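You operate a simulated robot arm through the tools that you are given. There is no shell and no other tool.

You are at the controls of a simulated robot arm. One attempt, no reset.

Task
Stain the wood sample in the shade on the card and rack it to dry.
Fine: pad back, stain box cover shut again. Set down upright: staining pad. Where these are worked on the way, their far stop is far enough and under half their travel is too little: cover of the stain box. A coat counts when it lies all over at full strength: go over it till it gets no stronger.

Only the result counts: the job must be done as asked and must still hold three seconds after the hand-in. Knocking over, shifting, dropping, spilling or breaking anything else fails it. A push-on lid holds only when it is set on centred and level and pressed home; a screw cap is set on level and turned clockwise until tight.

Robot
A 6-joint arm with a two-finger parallel gripper, fixed in place. Base frame: the origin is on the floor under the middle of its stand, x ahead of it, y to its left, z up; the work surface is at about z = 0.85. Readings come in m, degrees, newtons and seconds.
With the tool pointing down near the work surface it reaches from about 0.26 to 0.68 m from the base axis. Its first joint turns from -66.0 to 66.0 degrees. Payload 2.9 kg.
The tool frame sits at the grasp point between the pads (the TCP): z along the fingers, y along the line on which they close. The tips reach 0.03 m beyond it. The gripper opens to 0.11 m. The fingers are 0.02 m wide and 0.01 m thick; the gripper's body (0.048 by 0.112 m) begins 0.055 m behind the TCP.
Orientation is that of the tool frame in the base frame, as [roll, pitch, yaw] about the fixed x, y, z axes, in that order (R = Rz(yaw) Ry(pitch) Rx(roll)). With the fingers straight down and closing along the base's y, the tool's x points along the base's -x, its y along +y and its z along -z.

Tools
- The arm moves only by the tool servo_tool. Its argument "rows" is one flat list of numbers, 6 for each row, row after row: the shift along the tool's x, y, z in m, then the turn, a rotation vector about the tool's x, y, z in degrees. In form: [x, y, z, wx, wy, wz, x, y, z, wx, wy, wz, ...]. A call has 1 to 20 rows; each row is the pose to reach, as a shift and turn from the pose commanded when the call began, along the tool's axes at that moment. "hand" is the closure in counts, from 0 (fully open) to 255 (shut), set as the call begins (left out, the last holds). Rows are played at 5 a second. More than 0.05 m and 8.6 degrees between two rows, or a gripper value outside its range, and nothing of the call is played. A pose out of reach is approached as far as the arm can. The call stops where the force on the tool passes 40 N (or 10 N more than at its start, if that is more) or the arm is blocked; 0.2 s more then pass. Each finger travels about 0.108 m/s and halts on what it meets, pressing with about 44 N; the grip force reading is that of the motor and also rises with nothing between the fingers. The clock runs only during rows and for 0.2 s after the last one: add rows that repeat a pose to give the fingers time. It gives the time, the measured TCP pose, the force on the tool (base axes), the opening and the grip force at its end, in the units of the frame above (readings bear some noise), with the torque about the TCP (base axes, N m) and any sound that the robot's microphone picked up, and new pictures: "show" is both (left out), scene, wrist or none.
- Cameras (640 x 400 px; columns grow to the right, rows downward): "scene" is fixed at [0.073, 0.4282, 1.3969]; the picture's right is [-0.81, -0.59, 0.00], its down [-0.27, 0.37, -0.89] and it looks along [0.52, -0.72, -0.45] (base axes); focal length 310 px, centre (320, 200). "wrist" rides on the gripper at [0.072, 0.017, -0.103] in the tool frame; the picture's right is [-0.23, 0.97, 0.00], its down [-0.76, -0.18, -0.62] and it looks along [-0.61, -0.14, 0.78] (tool axes); focal length 222 px, centre (320, 200). There is no depth. A picture from a camera that has moved, and an enlarged one, comes with that camera's place and axes in the base frame and with its lens.
- zoom(camera, box): a new picture of the part [left, top, right, bottom] of that camera's present view, enlarged. The clock stands still meanwhile.
- job_done(): hands the job in; it is judged then, once.

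Nothing tells you positions but the pictures and the camera data. Unless the task says otherwise, let go and move clear before handing in.

The tools are called after "Call:" by a JSON object that holds its "name" and its "arguments". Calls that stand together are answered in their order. servo_tool: Moves the arm, as the interface text tells. Its arguments: {"type":"object","properties":{"rows":{"type":"array","items":{"type":"number"}},"hand":{"type":"number"},"show":{"type":"string","enum":["both","scene","wrist","none"]}},"required":["rows"]} The other tools are called the same way: zoom (camera, box) takes an enlarged picture of a part of a camera's view; job_done () hands the job in.

At the start:

```text
t: 0.0
position: [0.3614, -0.0263, 1.2022]
orientation: [-180.0, -0.1, -180.0]
contact_force: [0.9, -0.7, 1.1]
torque: [0.0, -0.01, 0.03]
opening: 0.1098
grip_force: 0.1
```

scene: 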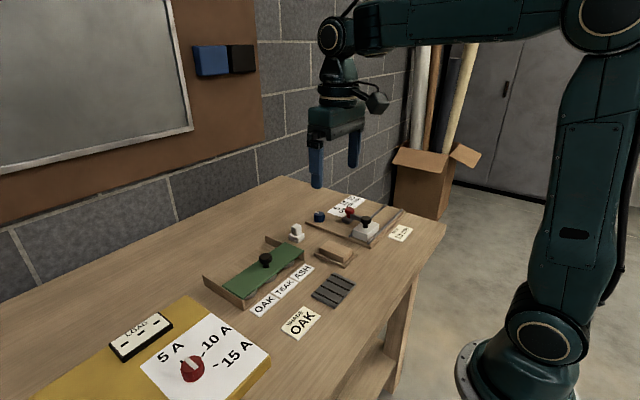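
wrist: 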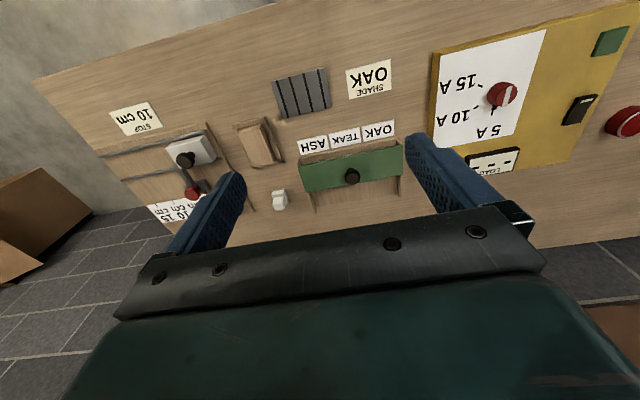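

I see a table with a green-covered stain box (labels OAK, TEAK, ASH), a shade card reading OAK, a slotted grey rack, a wood sample on a holder, and a white pad-like object. I'll zoom in for details first.

Call:
{"name": "zoom", "arguments": {"camera": "scene", "box": [190, 190, 350, 290]}}

Call:
{"name": "zoom", "arguments": {"camera": "scene", "box": [280, 190, 440, 290]}}

Call:
{"name": "zoom", "arguments": {"camera": "scene", "box": [240, 250, 400, 350]}}

Call:
{"name": "zoom", "arguments": {"camera": "wrist", "box": [220, 50, 420, 230]}}

Call:
{"name": "zoom", "arguments": {"camera": "wrist", "box": [90, 80, 290, 230]}}

```text
4.00 times, centred on (270, 240) of scene
camera zoom: at [0.073, 0.4282, 1.3969], right [-0.81, -0.59, 0.0], down [-0.27, 0.37, -0.89], along [0.52, -0.72, -0.45], focal length 1238 px, centre (520, 40)
```

zoom: 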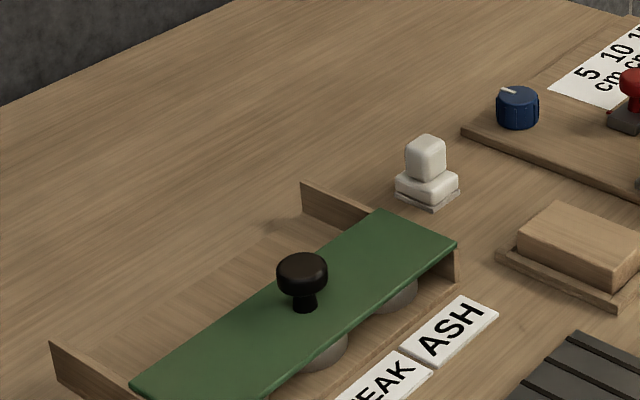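

```text
4.00 times, centred on (360, 240) of scene
camera zoom: at [0.073, 0.4282, 1.3969], right [-0.81, -0.59, 0.0], down [-0.27, 0.37, -0.89], along [0.52, -0.72, -0.45], focal length 1238 px, centre (160, 40)
```

zoom: 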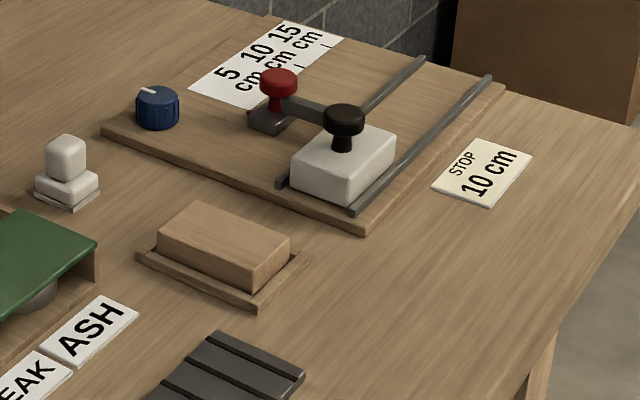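

```text
4.00 times, centred on (320, 300) of scene
camera zoom: at [0.073, 0.4282, 1.3969], right [-0.81, -0.59, 0.0], down [-0.27, 0.37, -0.89], along [0.52, -0.72, -0.45], focal length 1238 px, centre (320, -200)
```

zoom: 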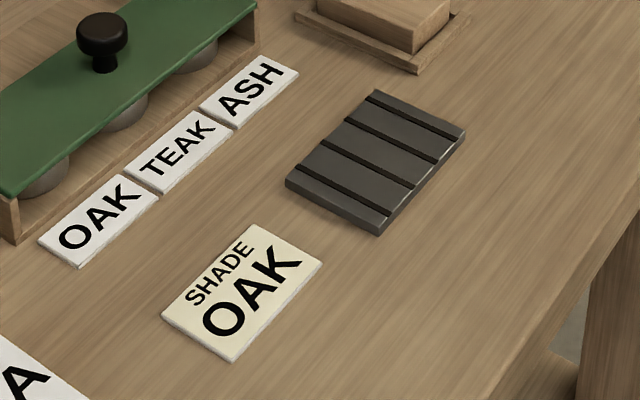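

```text
2.22 times, centred on (320, 140) of wrist
camera zoom: at [0.2892, -0.0081, 1.3058], right [0.23, 0.97, 0.0], down [0.76, -0.18, 0.62], along [0.61, -0.14, -0.78], focal length 494 px, centre (320, 333)
```

zoom: 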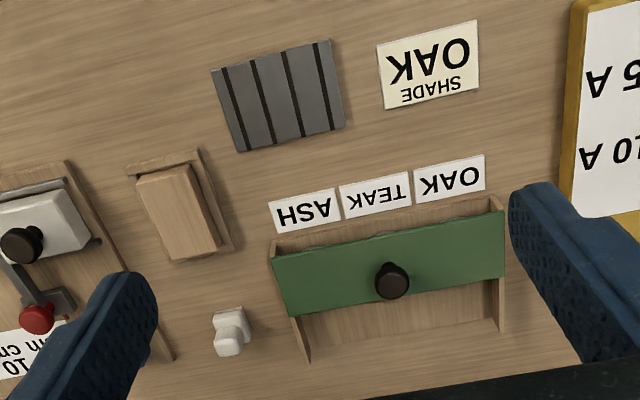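

```text
2.67 times, centred on (190, 155) of wrist
camera zoom: at [0.2892, -0.0081, 1.3058], right [0.23, 0.97, 0.0], down [0.76, -0.18, 0.62], along [0.61, -0.14, -0.78], focal length 592 px, centre (667, 320)
```

zoom: 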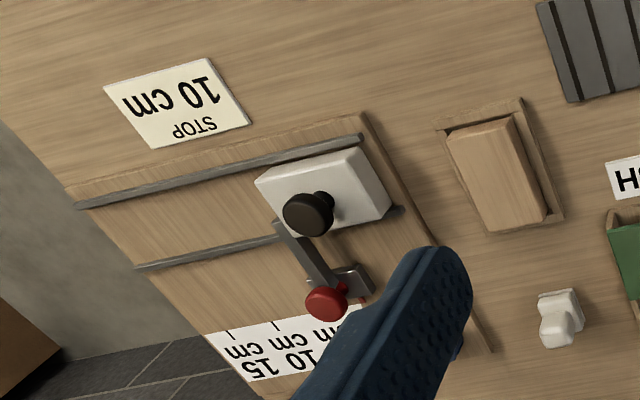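

The stain box has three wells (OAK y≈+0.07, TEAK 0, ASH −0.07) under a sliding cover. The sample sits near (0.455, −0.18), the rack near (0.384, −0.064) and the pad near (0.567, −0.165). I'll lower the wrist camera for a closer look at the sample, rack and pad.

Call:
{"name": "servo_tool", "arguments": {"rows": [0.01, -0.02, 0.04, 0, 0, 0, 0.02, -0.04, 0.08, 0, 0, 0, 0.03, -0.06, 0.12, 0, 0, 0, 0.041, -0.074, 0.152, 0, 0, 0, 0.041, -0.074, 0.152, 0, 0, 0], "hand": 0}}

```text
t: 1.2
position: [0.3221, -0.1008, 1.0493]
orientation: [-180.0, 0.0, 180.0]
contact_force: [0.8, -0.3, -1.1]
torque: [0.0, 0.01, 0.0]
opening: 0.1102
grip_force: 0.0
camera wrist: at [0.2486, -0.0827, 1.1532], right [0.23, 0.97, 0.0], down [0.76, -0.18, 0.62], along [0.61, -0.14, -0.78], focal length 222 px, centre (320, 200)
```

scene: 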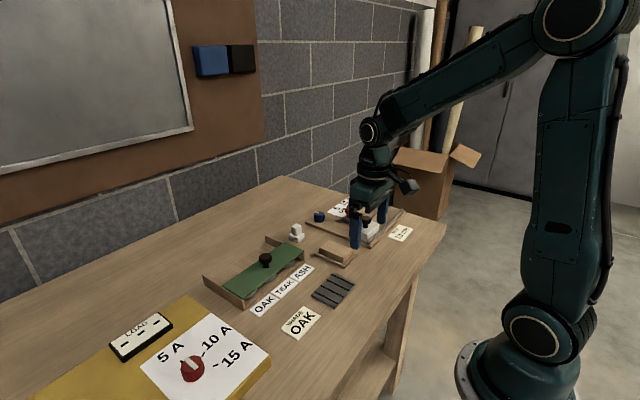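
wrist: 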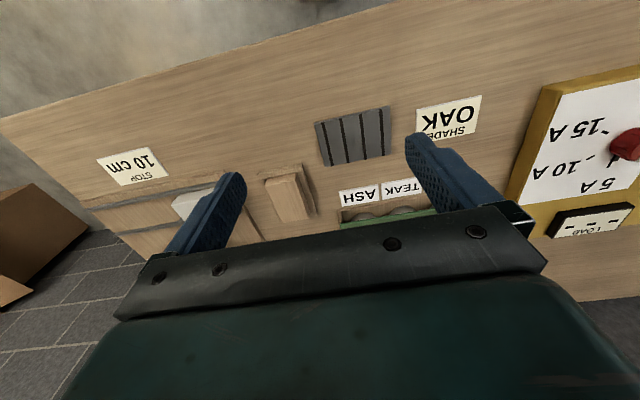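

The fingers frame the sample and rack; I'll zoom into the wrist view for detail on these.

Call:
{"name": "zoom", "arguments": {"camera": "wrist", "box": [230, 80, 430, 230]}}

Call:
{"name": "zoom", "arguments": {"camera": "wrist", "box": [290, 90, 410, 180]}}

Call:
{"name": "zoom", "arguments": {"camera": "scene", "box": [300, 235, 370, 310]}}

Call:
{"name": "zoom", "arguments": {"camera": "scene", "box": [200, 215, 330, 310]}}

```text
2.67 times, centred on (330, 155) of wrist
camera zoom: at [0.2486, -0.0827, 1.1532], right [0.23, 0.97, 0.0], down [0.76, -0.18, 0.62], along [0.61, -0.14, -0.78], focal length 592 px, centre (293, 320)
```

zoom: 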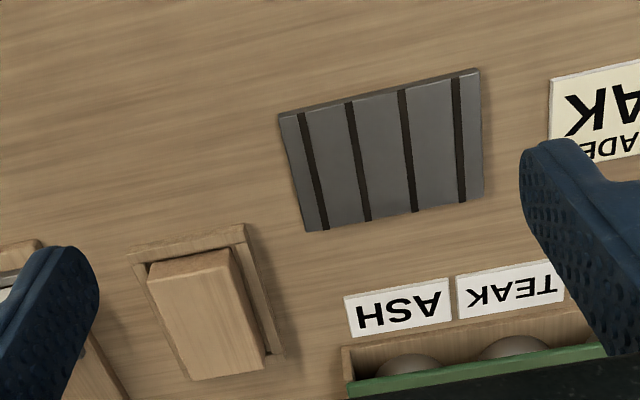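

```text
4.44 times, centred on (350, 135) of wrist
camera zoom: at [0.2486, -0.0827, 1.1532], right [0.23, 0.97, 0.0], down [0.76, -0.18, 0.62], along [0.61, -0.14, -0.78], focal length 987 px, centre (187, 489)
```

zoom: 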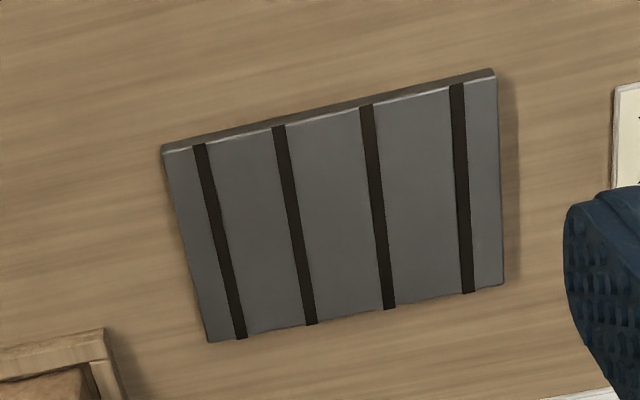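

```text
5.33 times, centred on (335, 272) of scene
camera zoom: at [0.073, 0.4282, 1.3969], right [-0.81, -0.59, 0.0], down [-0.27, 0.37, -0.89], along [0.52, -0.72, -0.45], focal length 1650 px, centre (240, -187)
```

zoom: 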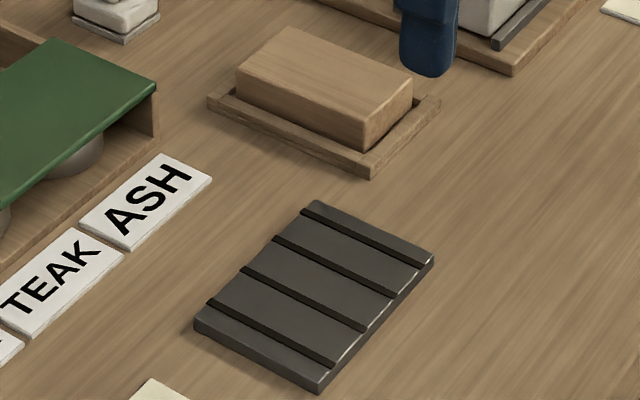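

```text
4.21 times, centred on (265, 262) of scene
camera zoom: at [0.073, 0.4282, 1.3969], right [-0.81, -0.59, 0.0], down [-0.27, 0.37, -0.89], along [0.52, -0.72, -0.45], focal length 1303 px, centre (552, -63)
```

zoom: 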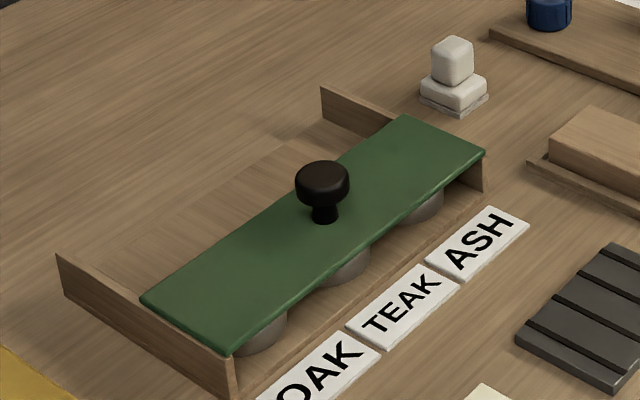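

The rack is a low plate with four ribs, so the sample will lie flat on it; the sample top is at about z=0.875. Next I'll move in front of the stain box to locate the cover knob more accurately.

Call:
{"name": "servo_tool", "arguments": {"rows": [-0.03, 0.03, 0.01, 0, 0, 0, -0.06, 0.06, 0.02, 0, 0, 0, -0.098, 0.085, 0.03, 0, 0, 0, -0.098, 0.1, 0.03, 0, 0, 0, -0.098, 0.1, 0.03, 0, 0, 0], "hand": 0}}

Call:
{"name": "zoom", "arguments": {"camera": "wrist", "box": [220, 80, 460, 230]}}

```text
t: 2.4
position: [0.4214, 0.0001, 1.021]
orientation: [179.9, 0.0, -179.9]
contact_force: [-0.2, -0.5, -0.2]
torque: [0.0, 0.0, 0.0]
opening: 0.1101
grip_force: 0.1
camera wrist: at [0.3478, 0.0186, 1.1238], right [0.23, 0.97, 0.0], down [0.76, -0.18, 0.62], along [0.61, -0.14, -0.78], focal length 222 px, centre (320, 200)
```

scene: 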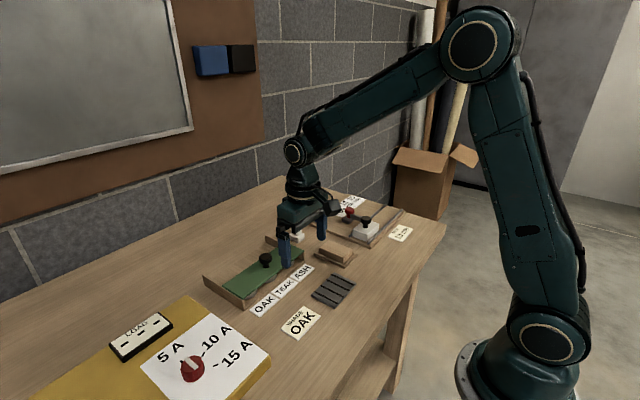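
wrist: 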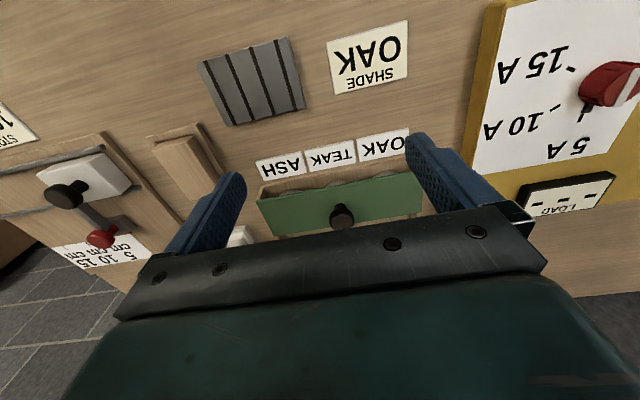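

```text
2.67 times, centred on (340, 155) of wrist
camera zoom: at [0.3478, 0.0186, 1.1238], right [0.23, 0.97, 0.0], down [0.76, -0.18, 0.62], along [0.61, -0.14, -0.78], focal length 592 px, centre (267, 320)
```

zoom: 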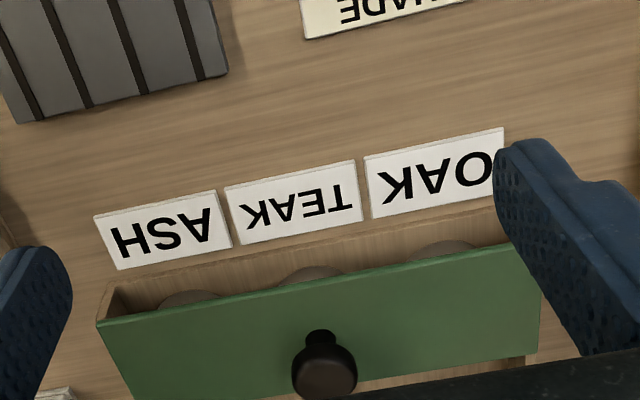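

The knob head triangulates to about (0.555, 0.0, 0.910), with the cover's top surface near z=0.882. I'll move above the knob and descend with the fingers open.

Call:
{"name": "servo_tool", "arguments": {"rows": [-0.045, 0, 0, 0, 0, 0, -0.09, 0, 0, 0, 0, 0, -0.134, 0, 0, 0, 0, 0, -0.134, 0, 0.04, 0, 0, 0, -0.134, 0, 0.07, 0, 0, 0, -0.134, 0, 0.085, 0, 0, 0, -0.134, 0, 0.095, 0, 0, 0, -0.134, 0, 0.095, 0, 0, 0], "hand": 0}}

Call:
{"name": "zoom", "arguments": {"camera": "scene", "box": [200, 200, 340, 300]}}

Call:
{"name": "zoom", "arguments": {"camera": "wrist", "box": [220, 50, 460, 230]}}

```text
t: 4.2
position: [0.554, 0.0028, 0.9246]
orientation: [180.0, 0.0, -179.9]
contact_force: [-0.9, -0.1, -0.3]
torque: [-0.01, 0.01, -0.01]
opening: 0.11
grip_force: 0.1
camera wrist: at [0.4806, 0.0187, 1.0282], right [0.23, 0.97, 0.0], down [0.76, -0.18, 0.62], along [0.61, -0.14, -0.78], focal length 222 px, centre (320, 200)
```

scene: 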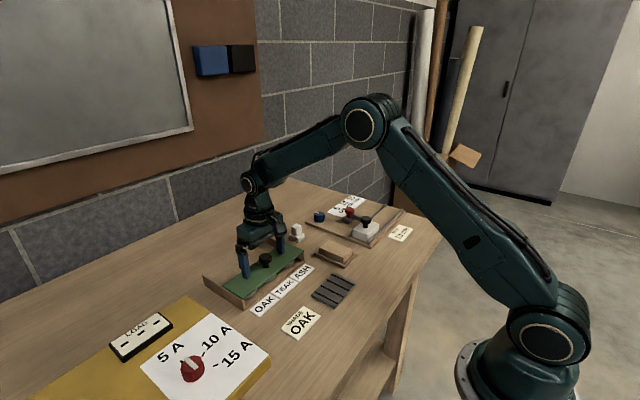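
wrist: 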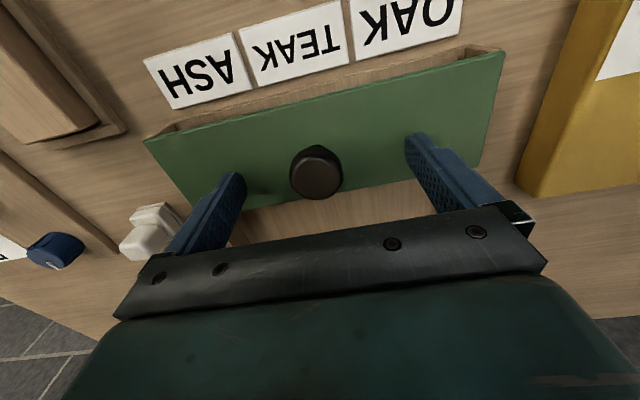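

```text
4.00 times, centred on (270, 250) of scene
camera zoom: at [0.073, 0.4282, 1.3969], right [-0.81, -0.59, 0.0], down [-0.27, 0.37, -0.89], along [0.52, -0.72, -0.45], focal length 1238 px, centre (520, 0)
```

zoom: 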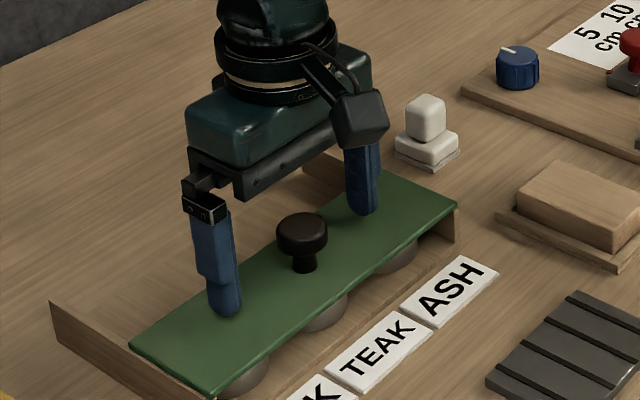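

```text
2.22 times, centred on (340, 140) of wrist
camera zoom: at [0.4806, 0.0187, 1.0282], right [0.23, 0.97, 0.0], down [0.76, -0.18, 0.62], along [0.61, -0.14, -0.78], focal length 494 px, centre (276, 333)
```

zoom: 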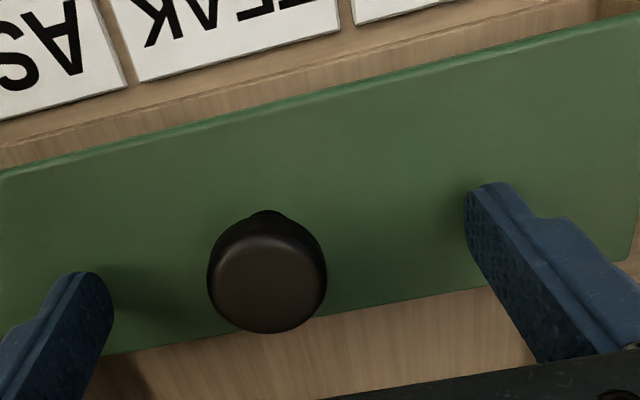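

The knob sits between the fingers, slightly nearer the base than the TCP (x≈0.549). I'll fine-adjust and close on it.

Call:
{"name": "servo_tool", "arguments": {"rows": [0.005, -0.002, 0, 0, 0, 0, 0.005, -0.002, 0, 0, 0, 0], "show": "none"}}

Call:
{"name": "servo_tool", "arguments": {"rows": [0, 0, 0, 0, 0, 0, 0, 0, 0, 0, 0, 0, 0, 0, 0, 0, 0, 0, 0, 0, 0, 0, 0, 0], "hand": 255}}

```text
t: 4.8
position: [0.5496, -0.0008, 0.925]
orientation: [-179.9, 0.1, 179.9]
contact_force: [1.0, 0.0, 0.5]
torque: [-0.02, -0.02, 0.01]
opening: 0.1099
grip_force: 0.2
```

```text
t: 5.8
position: [0.5495, 0.0004, 0.926]
orientation: [179.9, 0.0, -180.0]
contact_force: [-0.2, 2.3, -0.4]
torque: [-0.22, -0.04, 0.08]
opening: 0.0315
grip_force: 44.7
camera wrist: at [0.476, 0.0172, 1.0289], right [0.23, 0.97, 0.0], down [0.76, -0.18, 0.62], along [0.61, -0.14, -0.78], focal length 222 px, centre (320, 200)
```

scene: 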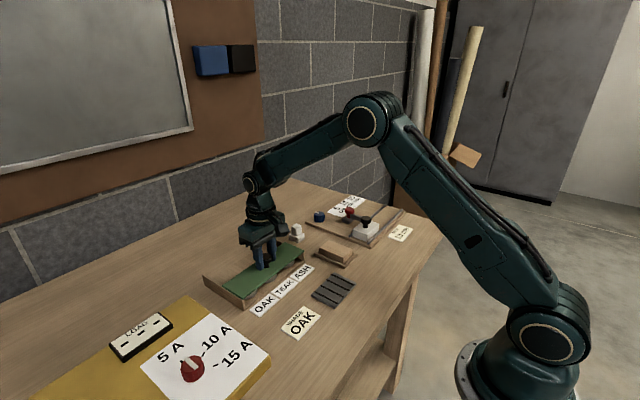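
wrist: 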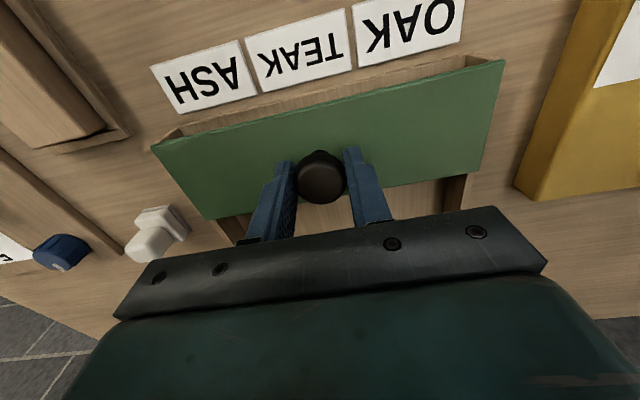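

The knob is gripped (opening 31.5 mm). I'll slide the cover away from the robot (+x) in small steps.

Call:
{"name": "servo_tool", "arguments": {"rows": [-0.008, 0, 0, 0, 0, 0, -0.016, 0, 0, 0, 0, 0, -0.024, 0, 0, 0, 0, 0, -0.032, 0, 0, 0, 0, 0]}}

```text
t: 6.8
position: [0.581, -0.0014, 0.9257]
orientation: [180.0, -0.1, -180.0]
contact_force: [-1.3, 9.8, 2.7]
torque: [-0.08, 0.33, -0.16]
opening: 0.0319
grip_force: 45.1
camera wrist: at [0.5071, 0.0171, 1.0289], right [0.23, 0.97, 0.0], down [0.76, -0.18, 0.62], along [0.61, -0.14, -0.78], focal length 222 px, centre (320, 200)
```

scene: 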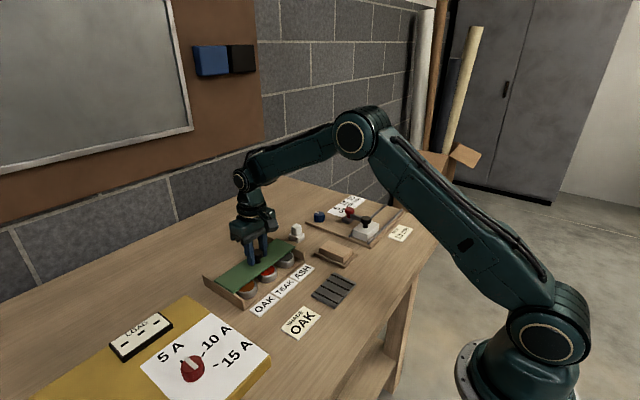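
wrist: 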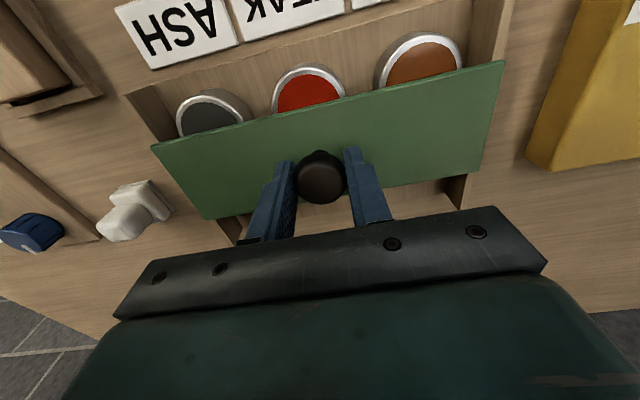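

The cover slides freely and the wells (grey, red, orange-brown) appear. I'll continue to the far stop.

Call:
{"name": "servo_tool", "arguments": {"rows": [-0.008, 0.001, 0, 0, 0, 0, -0.016, 0.001, 0, 0, 0, 0, -0.024, 0.001, 0, 0, 0, 0, -0.032, 0.001, 0, 0, 0, 0, -0.038, 0.001, 0, 0, 0, 0]}}

```text
t: 8.0
position: [0.6185, 0.0003, 0.9246]
orientation: [180.0, 0.0, -179.9]
contact_force: [-1.5, 7.9, 5.1]
torque: [-0.07, 0.55, -0.17]
opening: 0.0316
grip_force: 45.0
camera wrist: at [0.5453, 0.0172, 1.0288], right [0.23, 0.97, 0.0], down [0.76, -0.18, 0.62], along [0.61, -0.14, -0.78], focal length 222 px, centre (320, 200)
```

scene: 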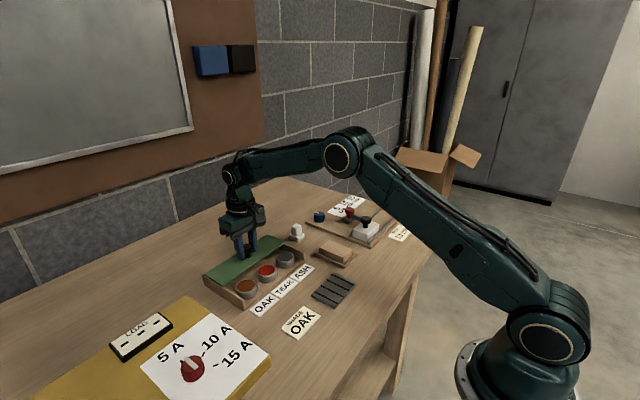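
wrist: 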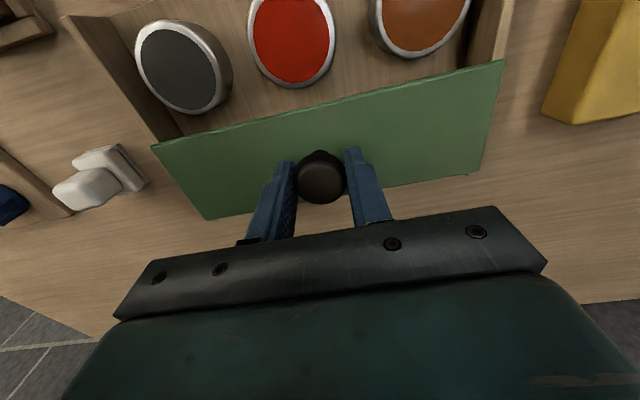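

The wells are fully exposed; I'll push on until the far stop is felt.

Call:
{"name": "servo_tool", "arguments": {"rows": [-0.004, 0.001, 0, 0, 0, 0, -0.008, 0.001, 0, 0, 0, 0, -0.012, 0.001, 0, 0, 0, 0, -0.016, 0.001, 0, 0, 0, 0, -0.02, 0.001, 0, 0, 0, 0]}}

```text
t: 8.9
position: [0.6254, -0.0008, 0.926]
orientation: [180.0, -1.2, -180.0]
contact_force: [-7.0, 0.4, 7.5]
torque: [-0.04, 1.02, -0.06]
opening: 0.0316
grip_force: 44.9
stopped in row 4: the force on the tool passed its limit at 44 N (the readings are from after the stop); the commanded pose is now the measured one
camera wrist: at [0.5546, 0.0172, 1.03], right [0.23, 0.97, 0.0], down [0.77, -0.18, 0.61], along [0.59, -0.14, -0.79], focal length 222 px, centre (320, 200)
```

scene: 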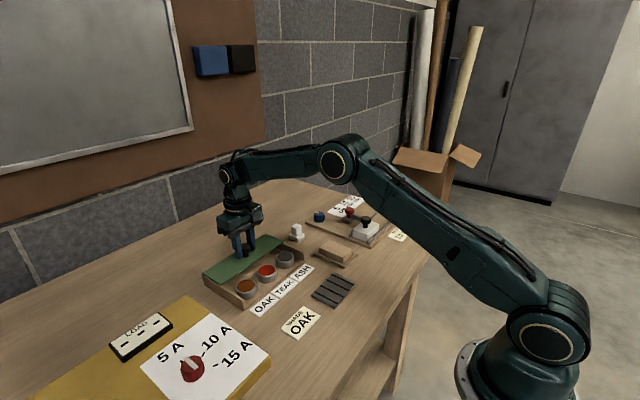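
wrist: 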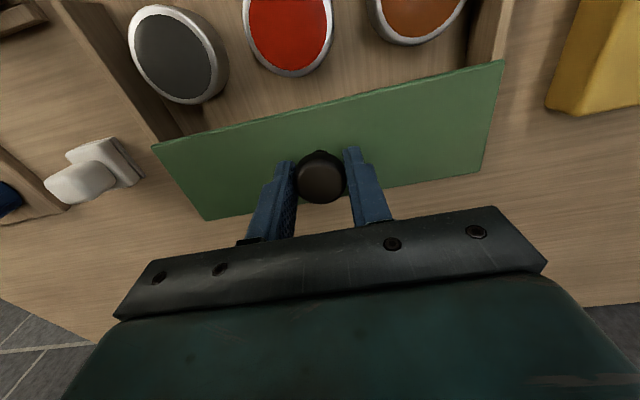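

The far stop was hit at x≈0.625 (about 75 mm of travel). I'll release the knob and rise.

Call:
{"name": "servo_tool", "arguments": {"rows": [0, 0, 0, 0, 0, 0, 0, 0, 0, 0, 0, 0, 0, 0, 0, 0, 0, 0], "hand": 0, "show": "none"}}

Call:
{"name": "servo_tool", "arguments": {"rows": [0, 0, -0.03, 0, -0.6, 0, 0, 0, -0.07, 0, -1.2, 0, 0.04, 0, -0.11, 0, -1.2, 0, 0.08, 0, -0.11, 0, -1.2, 0, 0.12, 0, -0.11, 0, -1.2, 0, 0.12, 0, -0.11, 0, -1.2, 0]}}

```text
t: 9.7
position: [0.6272, -0.0, 0.9252]
orientation: [-180.0, -0.9, 180.0]
contact_force: [-0.9, 0.4, -0.4]
torque: [-0.02, 0.02, 0.03]
opening: 0.11
grip_force: 0.1
```

```text
refused: row 3 steps farther than a row can; nothing moved
```

Call:
{"name": "servo_tool", "arguments": {"rows": [0, 0, -0.03, 0, -0.5, 0, 0, 0, -0.07, 0, -0.9, 0, 0.03, 0, -0.1, 0, -0.9, 0, 0.07, 0, -0.11, 0, -0.9, 0, 0.11, 0, -0.11, 0, -0.9, 0, 0.15, 0, -0.11, 0, -0.9, 0, 0.15, 0, -0.11, 0, -0.9, 0]}}

Call:
{"name": "zoom", "arguments": {"camera": "scene", "box": [190, 210, 330, 310]}}

Call:
{"name": "zoom", "arguments": {"camera": "wrist", "box": [200, 50, 440, 230]}}

```text
t: 11.3
position: [0.4772, -0.0002, 1.0366]
orientation: [180.0, 0.0, -180.0]
contact_force: [0.3, -1.0, -0.6]
torque: [0.01, 0.04, -0.01]
opening: 0.1101
grip_force: 0.0
camera wrist: at [0.4035, 0.0174, 1.1393], right [0.23, 0.97, 0.0], down [0.76, -0.18, 0.62], along [0.61, -0.14, -0.78], focal length 222 px, centre (320, 200)
```

scene: 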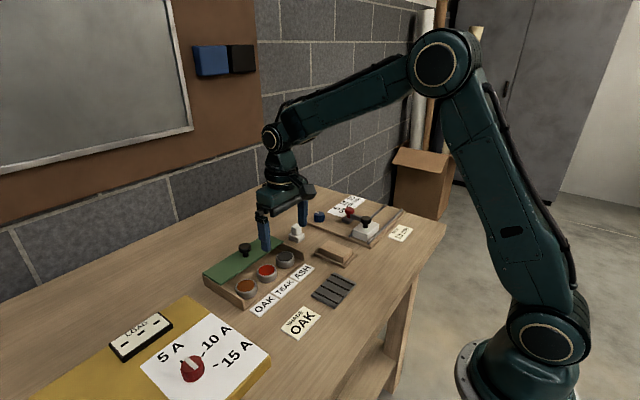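
wrist: 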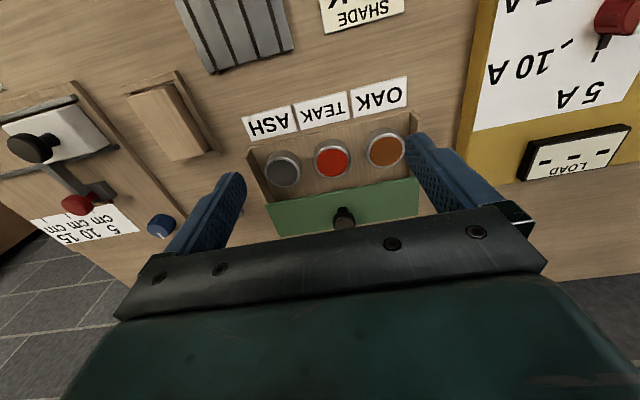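

```text
4.00 times, centred on (260, 260) of scene
camera zoom: at [0.0729, 0.4282, 1.3969], right [-0.81, -0.59, 0.0], down [-0.27, 0.37, -0.89], along [0.52, -0.72, -0.45], focal length 1238 px, centre (560, -40)
```

zoom: 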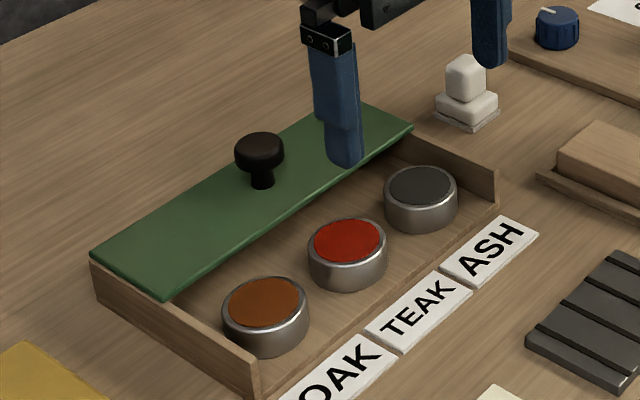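

```text
2.22 times, centred on (320, 140) of wrist
camera zoom: at [0.4035, 0.0174, 1.1393], right [0.23, 0.97, 0.0], down [0.76, -0.18, 0.62], along [0.61, -0.14, -0.78], focal length 494 px, centre (320, 333)
```

zoom: 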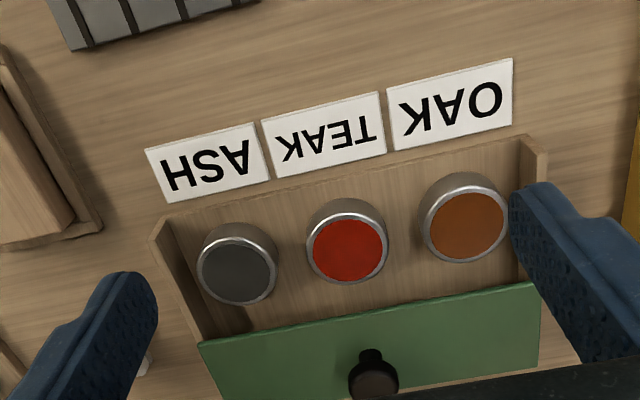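

The wells are fully open: OAK's centre is about (0.553, 0.070), its surface at z≈0.875. Now I'll move the camera to look at the staining pad closely.

Call:
{"name": "servo_tool", "arguments": {"rows": [0.0, -0.04, 0.0, 0, 0, 0, 0.0, -0.08, 0, 0, 0, 0, 0.0, -0.12, 0, 0, 0, 0, 0, -0.165, 0.02, 0, 0, 0, 0, -0.165, 0.02, 0, 0, 0]}}

Call:
{"name": "zoom", "arguments": {"camera": "wrist", "box": [240, 100, 400, 220]}}

Call:
{"name": "zoom", "arguments": {"camera": "scene", "box": [265, 210, 345, 260]}}

```text
t: 12.5
position: [0.4786, -0.167, 1.018]
orientation: [-180.0, -0.2, 179.9]
contact_force: [-0.2, 0.2, 0.0]
torque: [0.01, -0.01, 0.0]
opening: 0.1099
grip_force: 0.0
camera wrist: at [0.4048, -0.1497, 1.1206], right [0.23, 0.97, 0.0], down [0.76, -0.18, 0.62], along [0.61, -0.14, -0.78], focal length 222 px, centre (320, 200)
```

scene: 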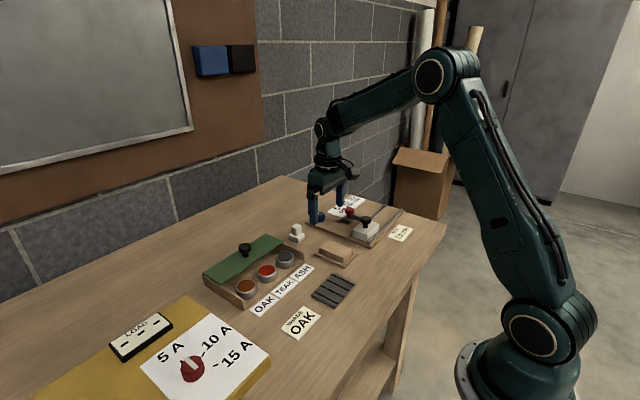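
wrist: 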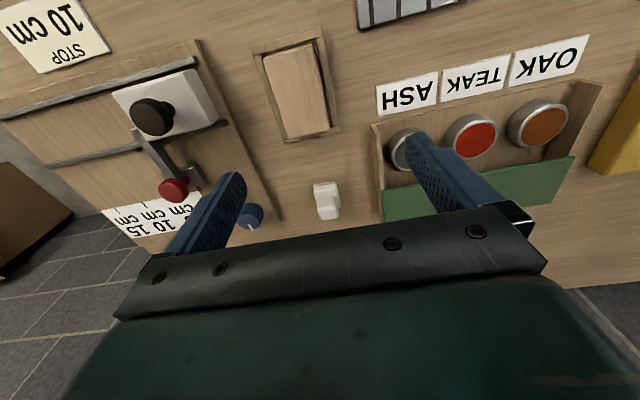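

```text
3.33 times, centred on (320, 160) of wrist
camera zoom: at [0.4048, -0.1497, 1.1206], right [0.23, 0.97, 0.0], down [0.76, -0.18, 0.62], along [0.61, -0.14, -0.78], focal length 740 px, centre (320, 333)
```

zoom: 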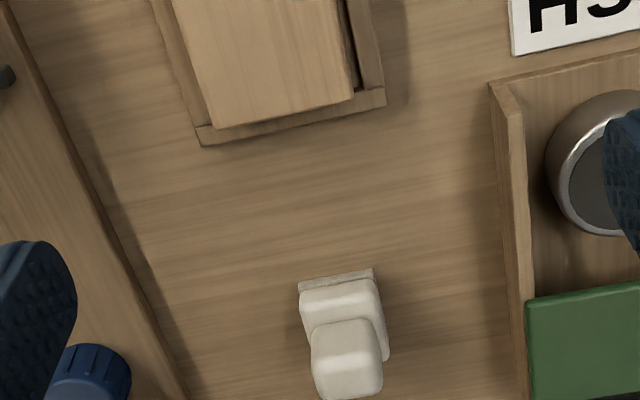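

```text
8.00 times, centred on (305, 235) of scene
camera zoom: at [0.073, 0.4282, 1.3969], right [-0.81, -0.59, 0.0], down [-0.27, 0.37, -0.89], along [0.52, -0.72, -0.45], focal length 2476 px, centre (440, -80)
```

zoom: 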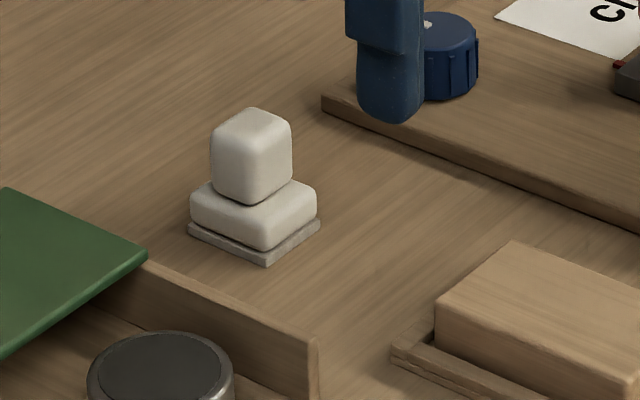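

The pad's small tray is centred near (0.602, −0.185); the handle is about 23 mm wide with its top at z≈0.897, and the base top is at about 0.867. I'll move above it with the fingers partly closed.

Call:
{"name": "servo_tool", "arguments": {"rows": [-0.04, -0.006, 0.0, 0, 0, 0, -0.08, -0.012, 0, 0, 0, 0, -0.1234, -0.0185, 0, 0, 0, 0, -0.1234, -0.0185, 0.03, 0, 0, 0, -0.1234, -0.0185, 0.055, 0, 0, 0, -0.1234, -0.0185, 0.055, 0, 0, 0], "hand": 105}}

Call:
{"name": "zoom", "arguments": {"camera": "wrist", "box": [220, 80, 420, 230]}}

Call:
{"name": "zoom", "arguments": {"camera": "scene", "box": [255, 190, 355, 260]}}

```text
t: 13.9
position: [0.6021, -0.1839, 0.9639]
orientation: [179.9, 0.0, -180.0]
contact_force: [-0.5, 0.1, -1.1]
torque: [-0.01, 0.01, 0.01]
opening: 0.0645
grip_force: 0.0
camera wrist: at [0.5288, -0.1671, 1.0661], right [0.23, 0.97, 0.0], down [0.76, -0.18, 0.62], along [0.61, -0.14, -0.78], focal length 222 px, centre (320, 200)
```

scene: 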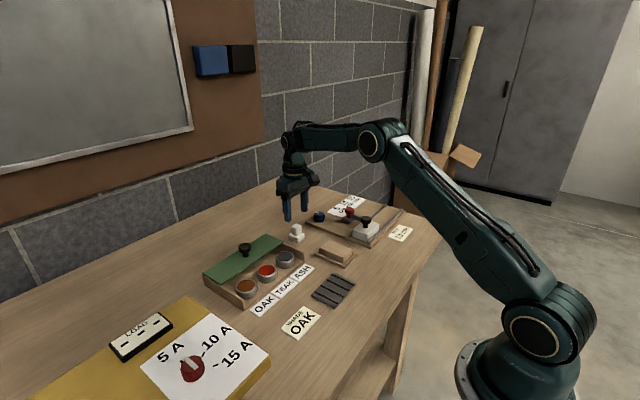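
wrist: 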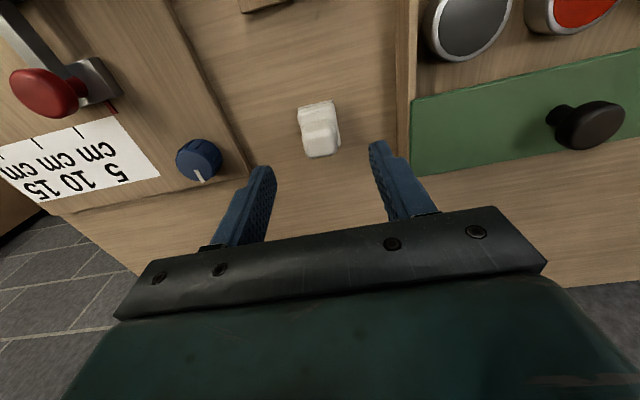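

```text
2.67 times, centred on (320, 155) of wrist
camera zoom: at [0.5288, -0.1671, 1.0661], right [0.23, 0.97, 0.0], down [0.76, -0.18, 0.62], along [0.61, -0.14, -0.78], focal length 592 px, centre (320, 320)
```

zoom: 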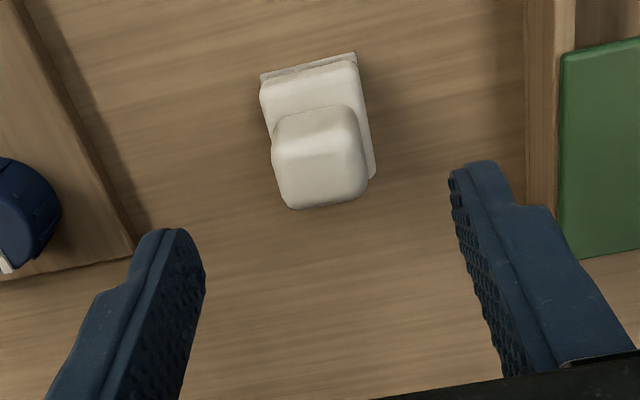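

```text
5.71 times, centred on (305, 225) of scene
camera zoom: at [0.073, 0.4282, 1.3969], right [-0.81, -0.59, 0.0], down [-0.27, 0.37, -0.89], along [0.52, -0.72, -0.45], focal length 1768 px, centre (406, 57)
```

zoom: 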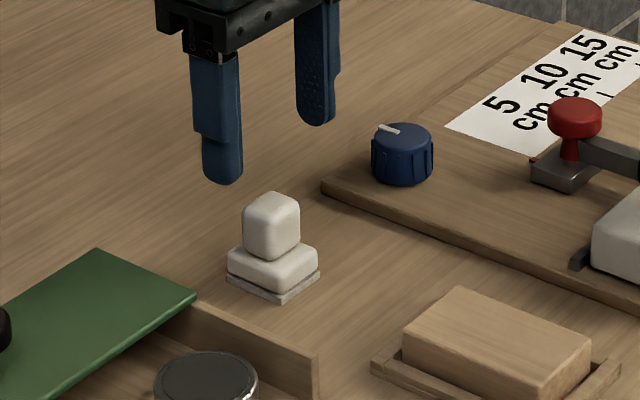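

The TCP is aligned with the handle (centre ≈ (0.602, −0.1845)). I'll descend and grip the handle.

Call:
{"name": "servo_tool", "arguments": {"rows": [0, 0, 0.025, 0, 0, 0, 0, 0, 0.045, 0, 0, 0, 0, 0, 0.055, 0, 0, 0, 0, 0, 0.0615, 0, 0, 0, 0, 0, 0.0615, 0, 0, 0], "hand": 105}}

Call:
{"name": "zoom", "arguments": {"camera": "scene", "box": [265, 190, 345, 250]}}

Call:
{"name": "zoom", "arguments": {"camera": "wrist", "box": [220, 80, 420, 230]}}

```text
t: 15.1
position: [0.6017, -0.183, 0.9017]
orientation: [179.9, 0.0, 179.9]
contact_force: [0.4, 0.0, -0.3]
torque: [-0.04, 0.01, 0.04]
opening: 0.0646
grip_force: 0.1
camera wrist: at [0.5286, -0.1664, 1.0042], right [0.23, 0.97, 0.0], down [0.76, -0.18, 0.62], along [0.61, -0.14, -0.78], focal length 222 px, centre (320, 200)
```

scene: 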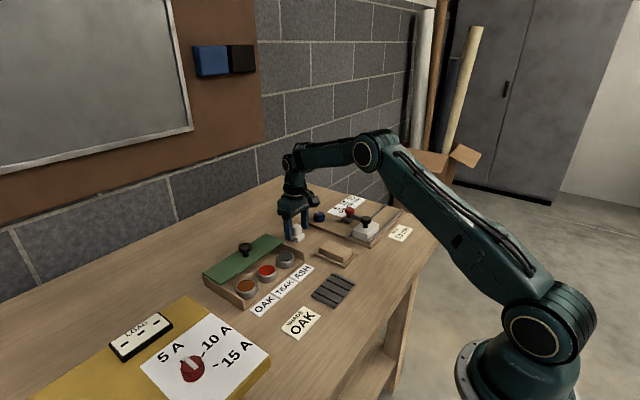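
wrist: 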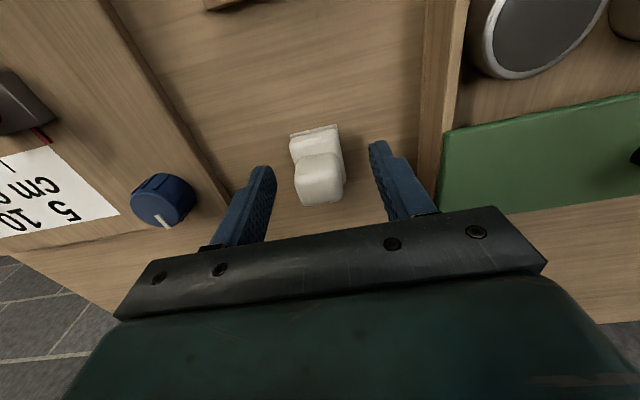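

```text
6.67 times, centred on (305, 220) of scene
camera zoom: at [0.073, 0.4282, 1.3969], right [-0.81, -0.59, 0.0], down [-0.27, 0.37, -0.89], along [0.52, -0.72, -0.45], focal length 2063 px, centre (420, 67)
```

zoom: 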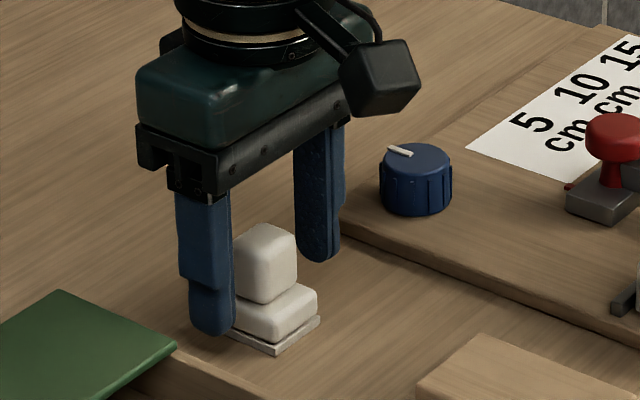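

```text
2.67 times, centred on (320, 155) of wrist
camera zoom: at [0.5286, -0.1664, 1.0042], right [0.23, 0.97, 0.0], down [0.76, -0.18, 0.62], along [0.61, -0.14, -0.78], focal length 592 px, centre (320, 320)
```

zoom: 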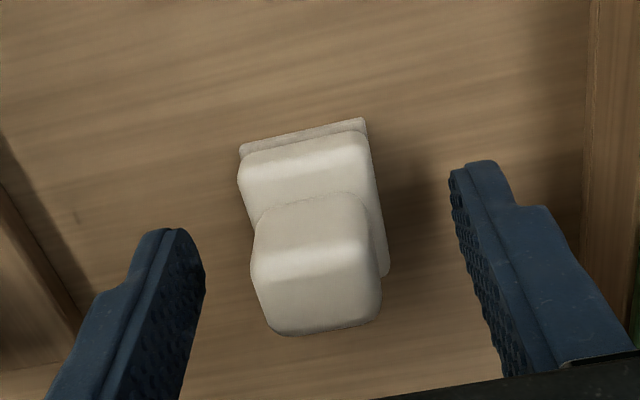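

The fingers straddle the handle; I'll shift 1.5 mm toward −y for centring and close.

Call:
{"name": "servo_tool", "arguments": {"rows": [0, -0.0015, 0, 0, 0, 0, 0, -0.0015, 0, 0, 0, 0], "show": "none"}}

Call:
{"name": "servo_tool", "arguments": {"rows": [0, 0, 0, 0, 0, 0, 0, 0, 0, 0, 0, 0, 0, 0, 0, 0, 0, 0], "hand": 255}}

Call:
{"name": "zoom", "arguments": {"camera": "scene", "box": [265, 190, 345, 250]}}

Call:
{"name": "zoom", "arguments": {"camera": "wrist", "box": [220, 80, 420, 230]}}

```text
t: 15.7
position: [0.6017, -0.1849, 0.9021]
orientation: [-179.9, 0.1, -180.0]
contact_force: [-0.3, 0.7, 0.8]
torque: [0.04, 0.04, 0.02]
opening: 0.0647
grip_force: 0.1
```

```text
t: 16.5
position: [0.6022, -0.1851, 0.9007]
orientation: [180.0, 0.0, -180.0]
contact_force: [-0.1, 0.2, 0.1]
torque: [0.01, 0.02, 0.0]
opening: 0.0273
grip_force: 44.0
camera wrist: at [0.5287, -0.1679, 1.0044], right [0.23, 0.97, 0.0], down [0.76, -0.18, 0.62], along [0.61, -0.14, -0.78], focal length 222 px, centre (320, 200)
```

scene: 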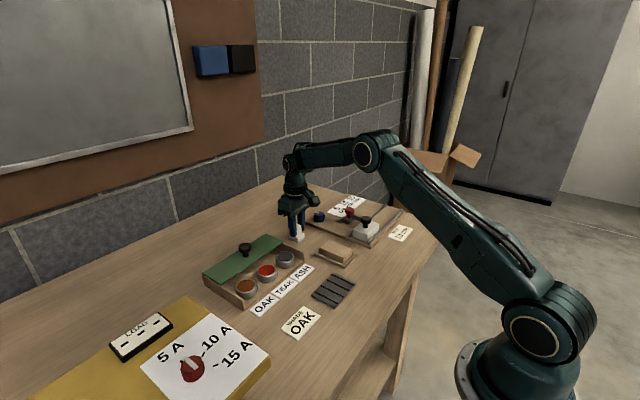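
wrist: 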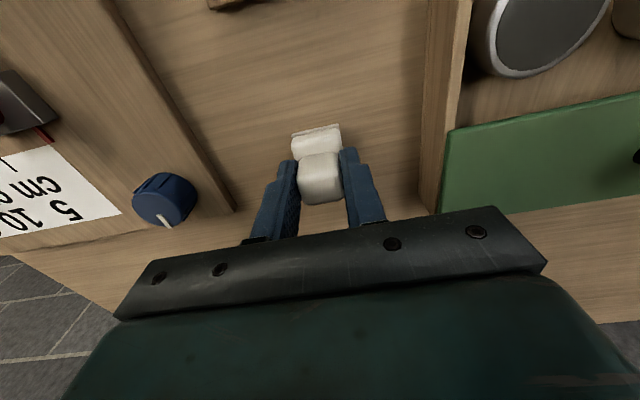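

```text
6.67 times, centred on (305, 220) of scene
camera zoom: at [0.073, 0.4282, 1.3969], right [-0.81, -0.59, 0.0], down [-0.27, 0.37, -0.89], along [0.52, -0.72, -0.45], focal length 2063 px, centre (420, 67)
```

zoom: 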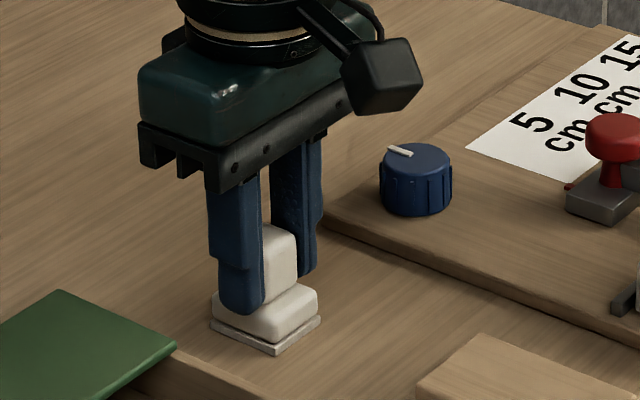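

```text
2.67 times, centred on (320, 155) of wrist
camera zoom: at [0.5287, -0.1679, 1.0044], right [0.23, 0.97, 0.0], down [0.76, -0.18, 0.62], along [0.61, -0.14, -0.78], focal length 592 px, centre (320, 320)
```

zoom: 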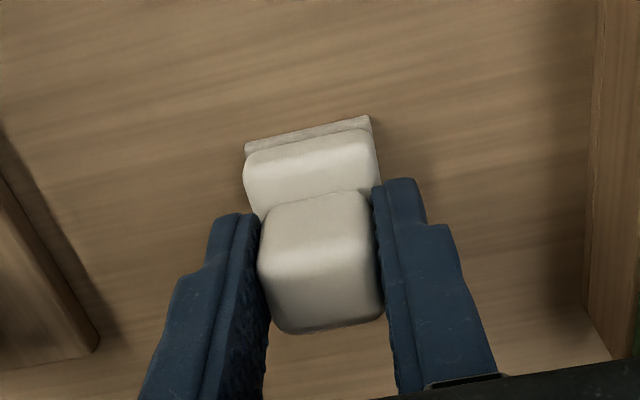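

The pad handle is gripped (27 mm). I'll lift it straight up and check.

Call:
{"name": "servo_tool", "arguments": {"rows": [0, 0, -0.01, 0, 0, 0, 0, 0, -0.03, 0, 0, 0, 0, 0, -0.06, 0, 0, 0, 0, 0, -0.1, 0, 0, 0, 0, 0, -0.1, 0, 0, 0]}}

Call:
{"name": "zoom", "arguments": {"camera": "scene", "box": [265, 170, 345, 250]}}

```text
t: 17.7
position: [0.6042, -0.1831, 1.003]
orientation: [180.0, 0.0, -180.0]
contact_force: [0.9, 0.9, -0.5]
torque: [0.01, 0.01, -0.02]
opening: 0.0272
grip_force: 43.9
camera wrist: at [0.5312, -0.166, 1.1058], right [0.23, 0.97, 0.0], down [0.76, -0.18, 0.62], along [0.61, -0.14, -0.78], focal length 222 px, centre (320, 200)
```

scene: 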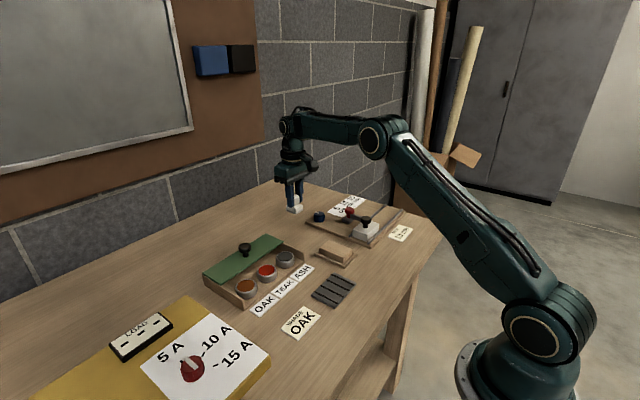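
wrist: 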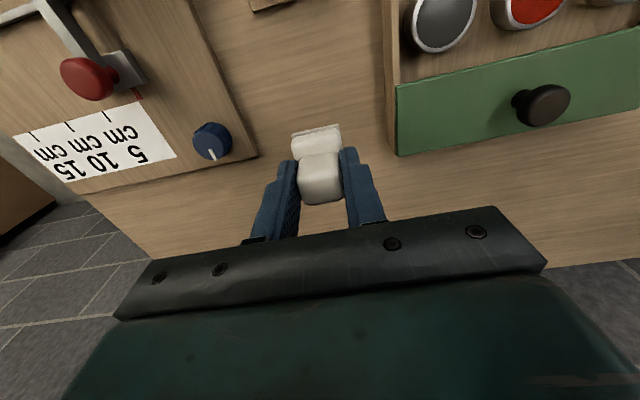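

```text
5.00 times, centred on (305, 210) of scene
camera zoom: at [0.073, 0.4282, 1.3969], right [-0.81, -0.59, 0.0], down [-0.27, 0.37, -0.89], along [0.52, -0.72, -0.45], focal length 1547 px, centre (395, 150)
```

zoom: 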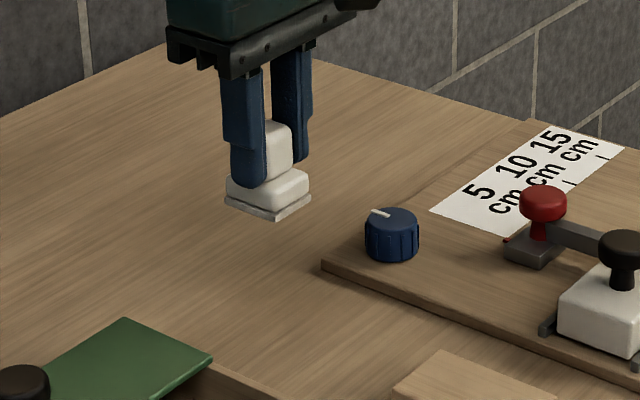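

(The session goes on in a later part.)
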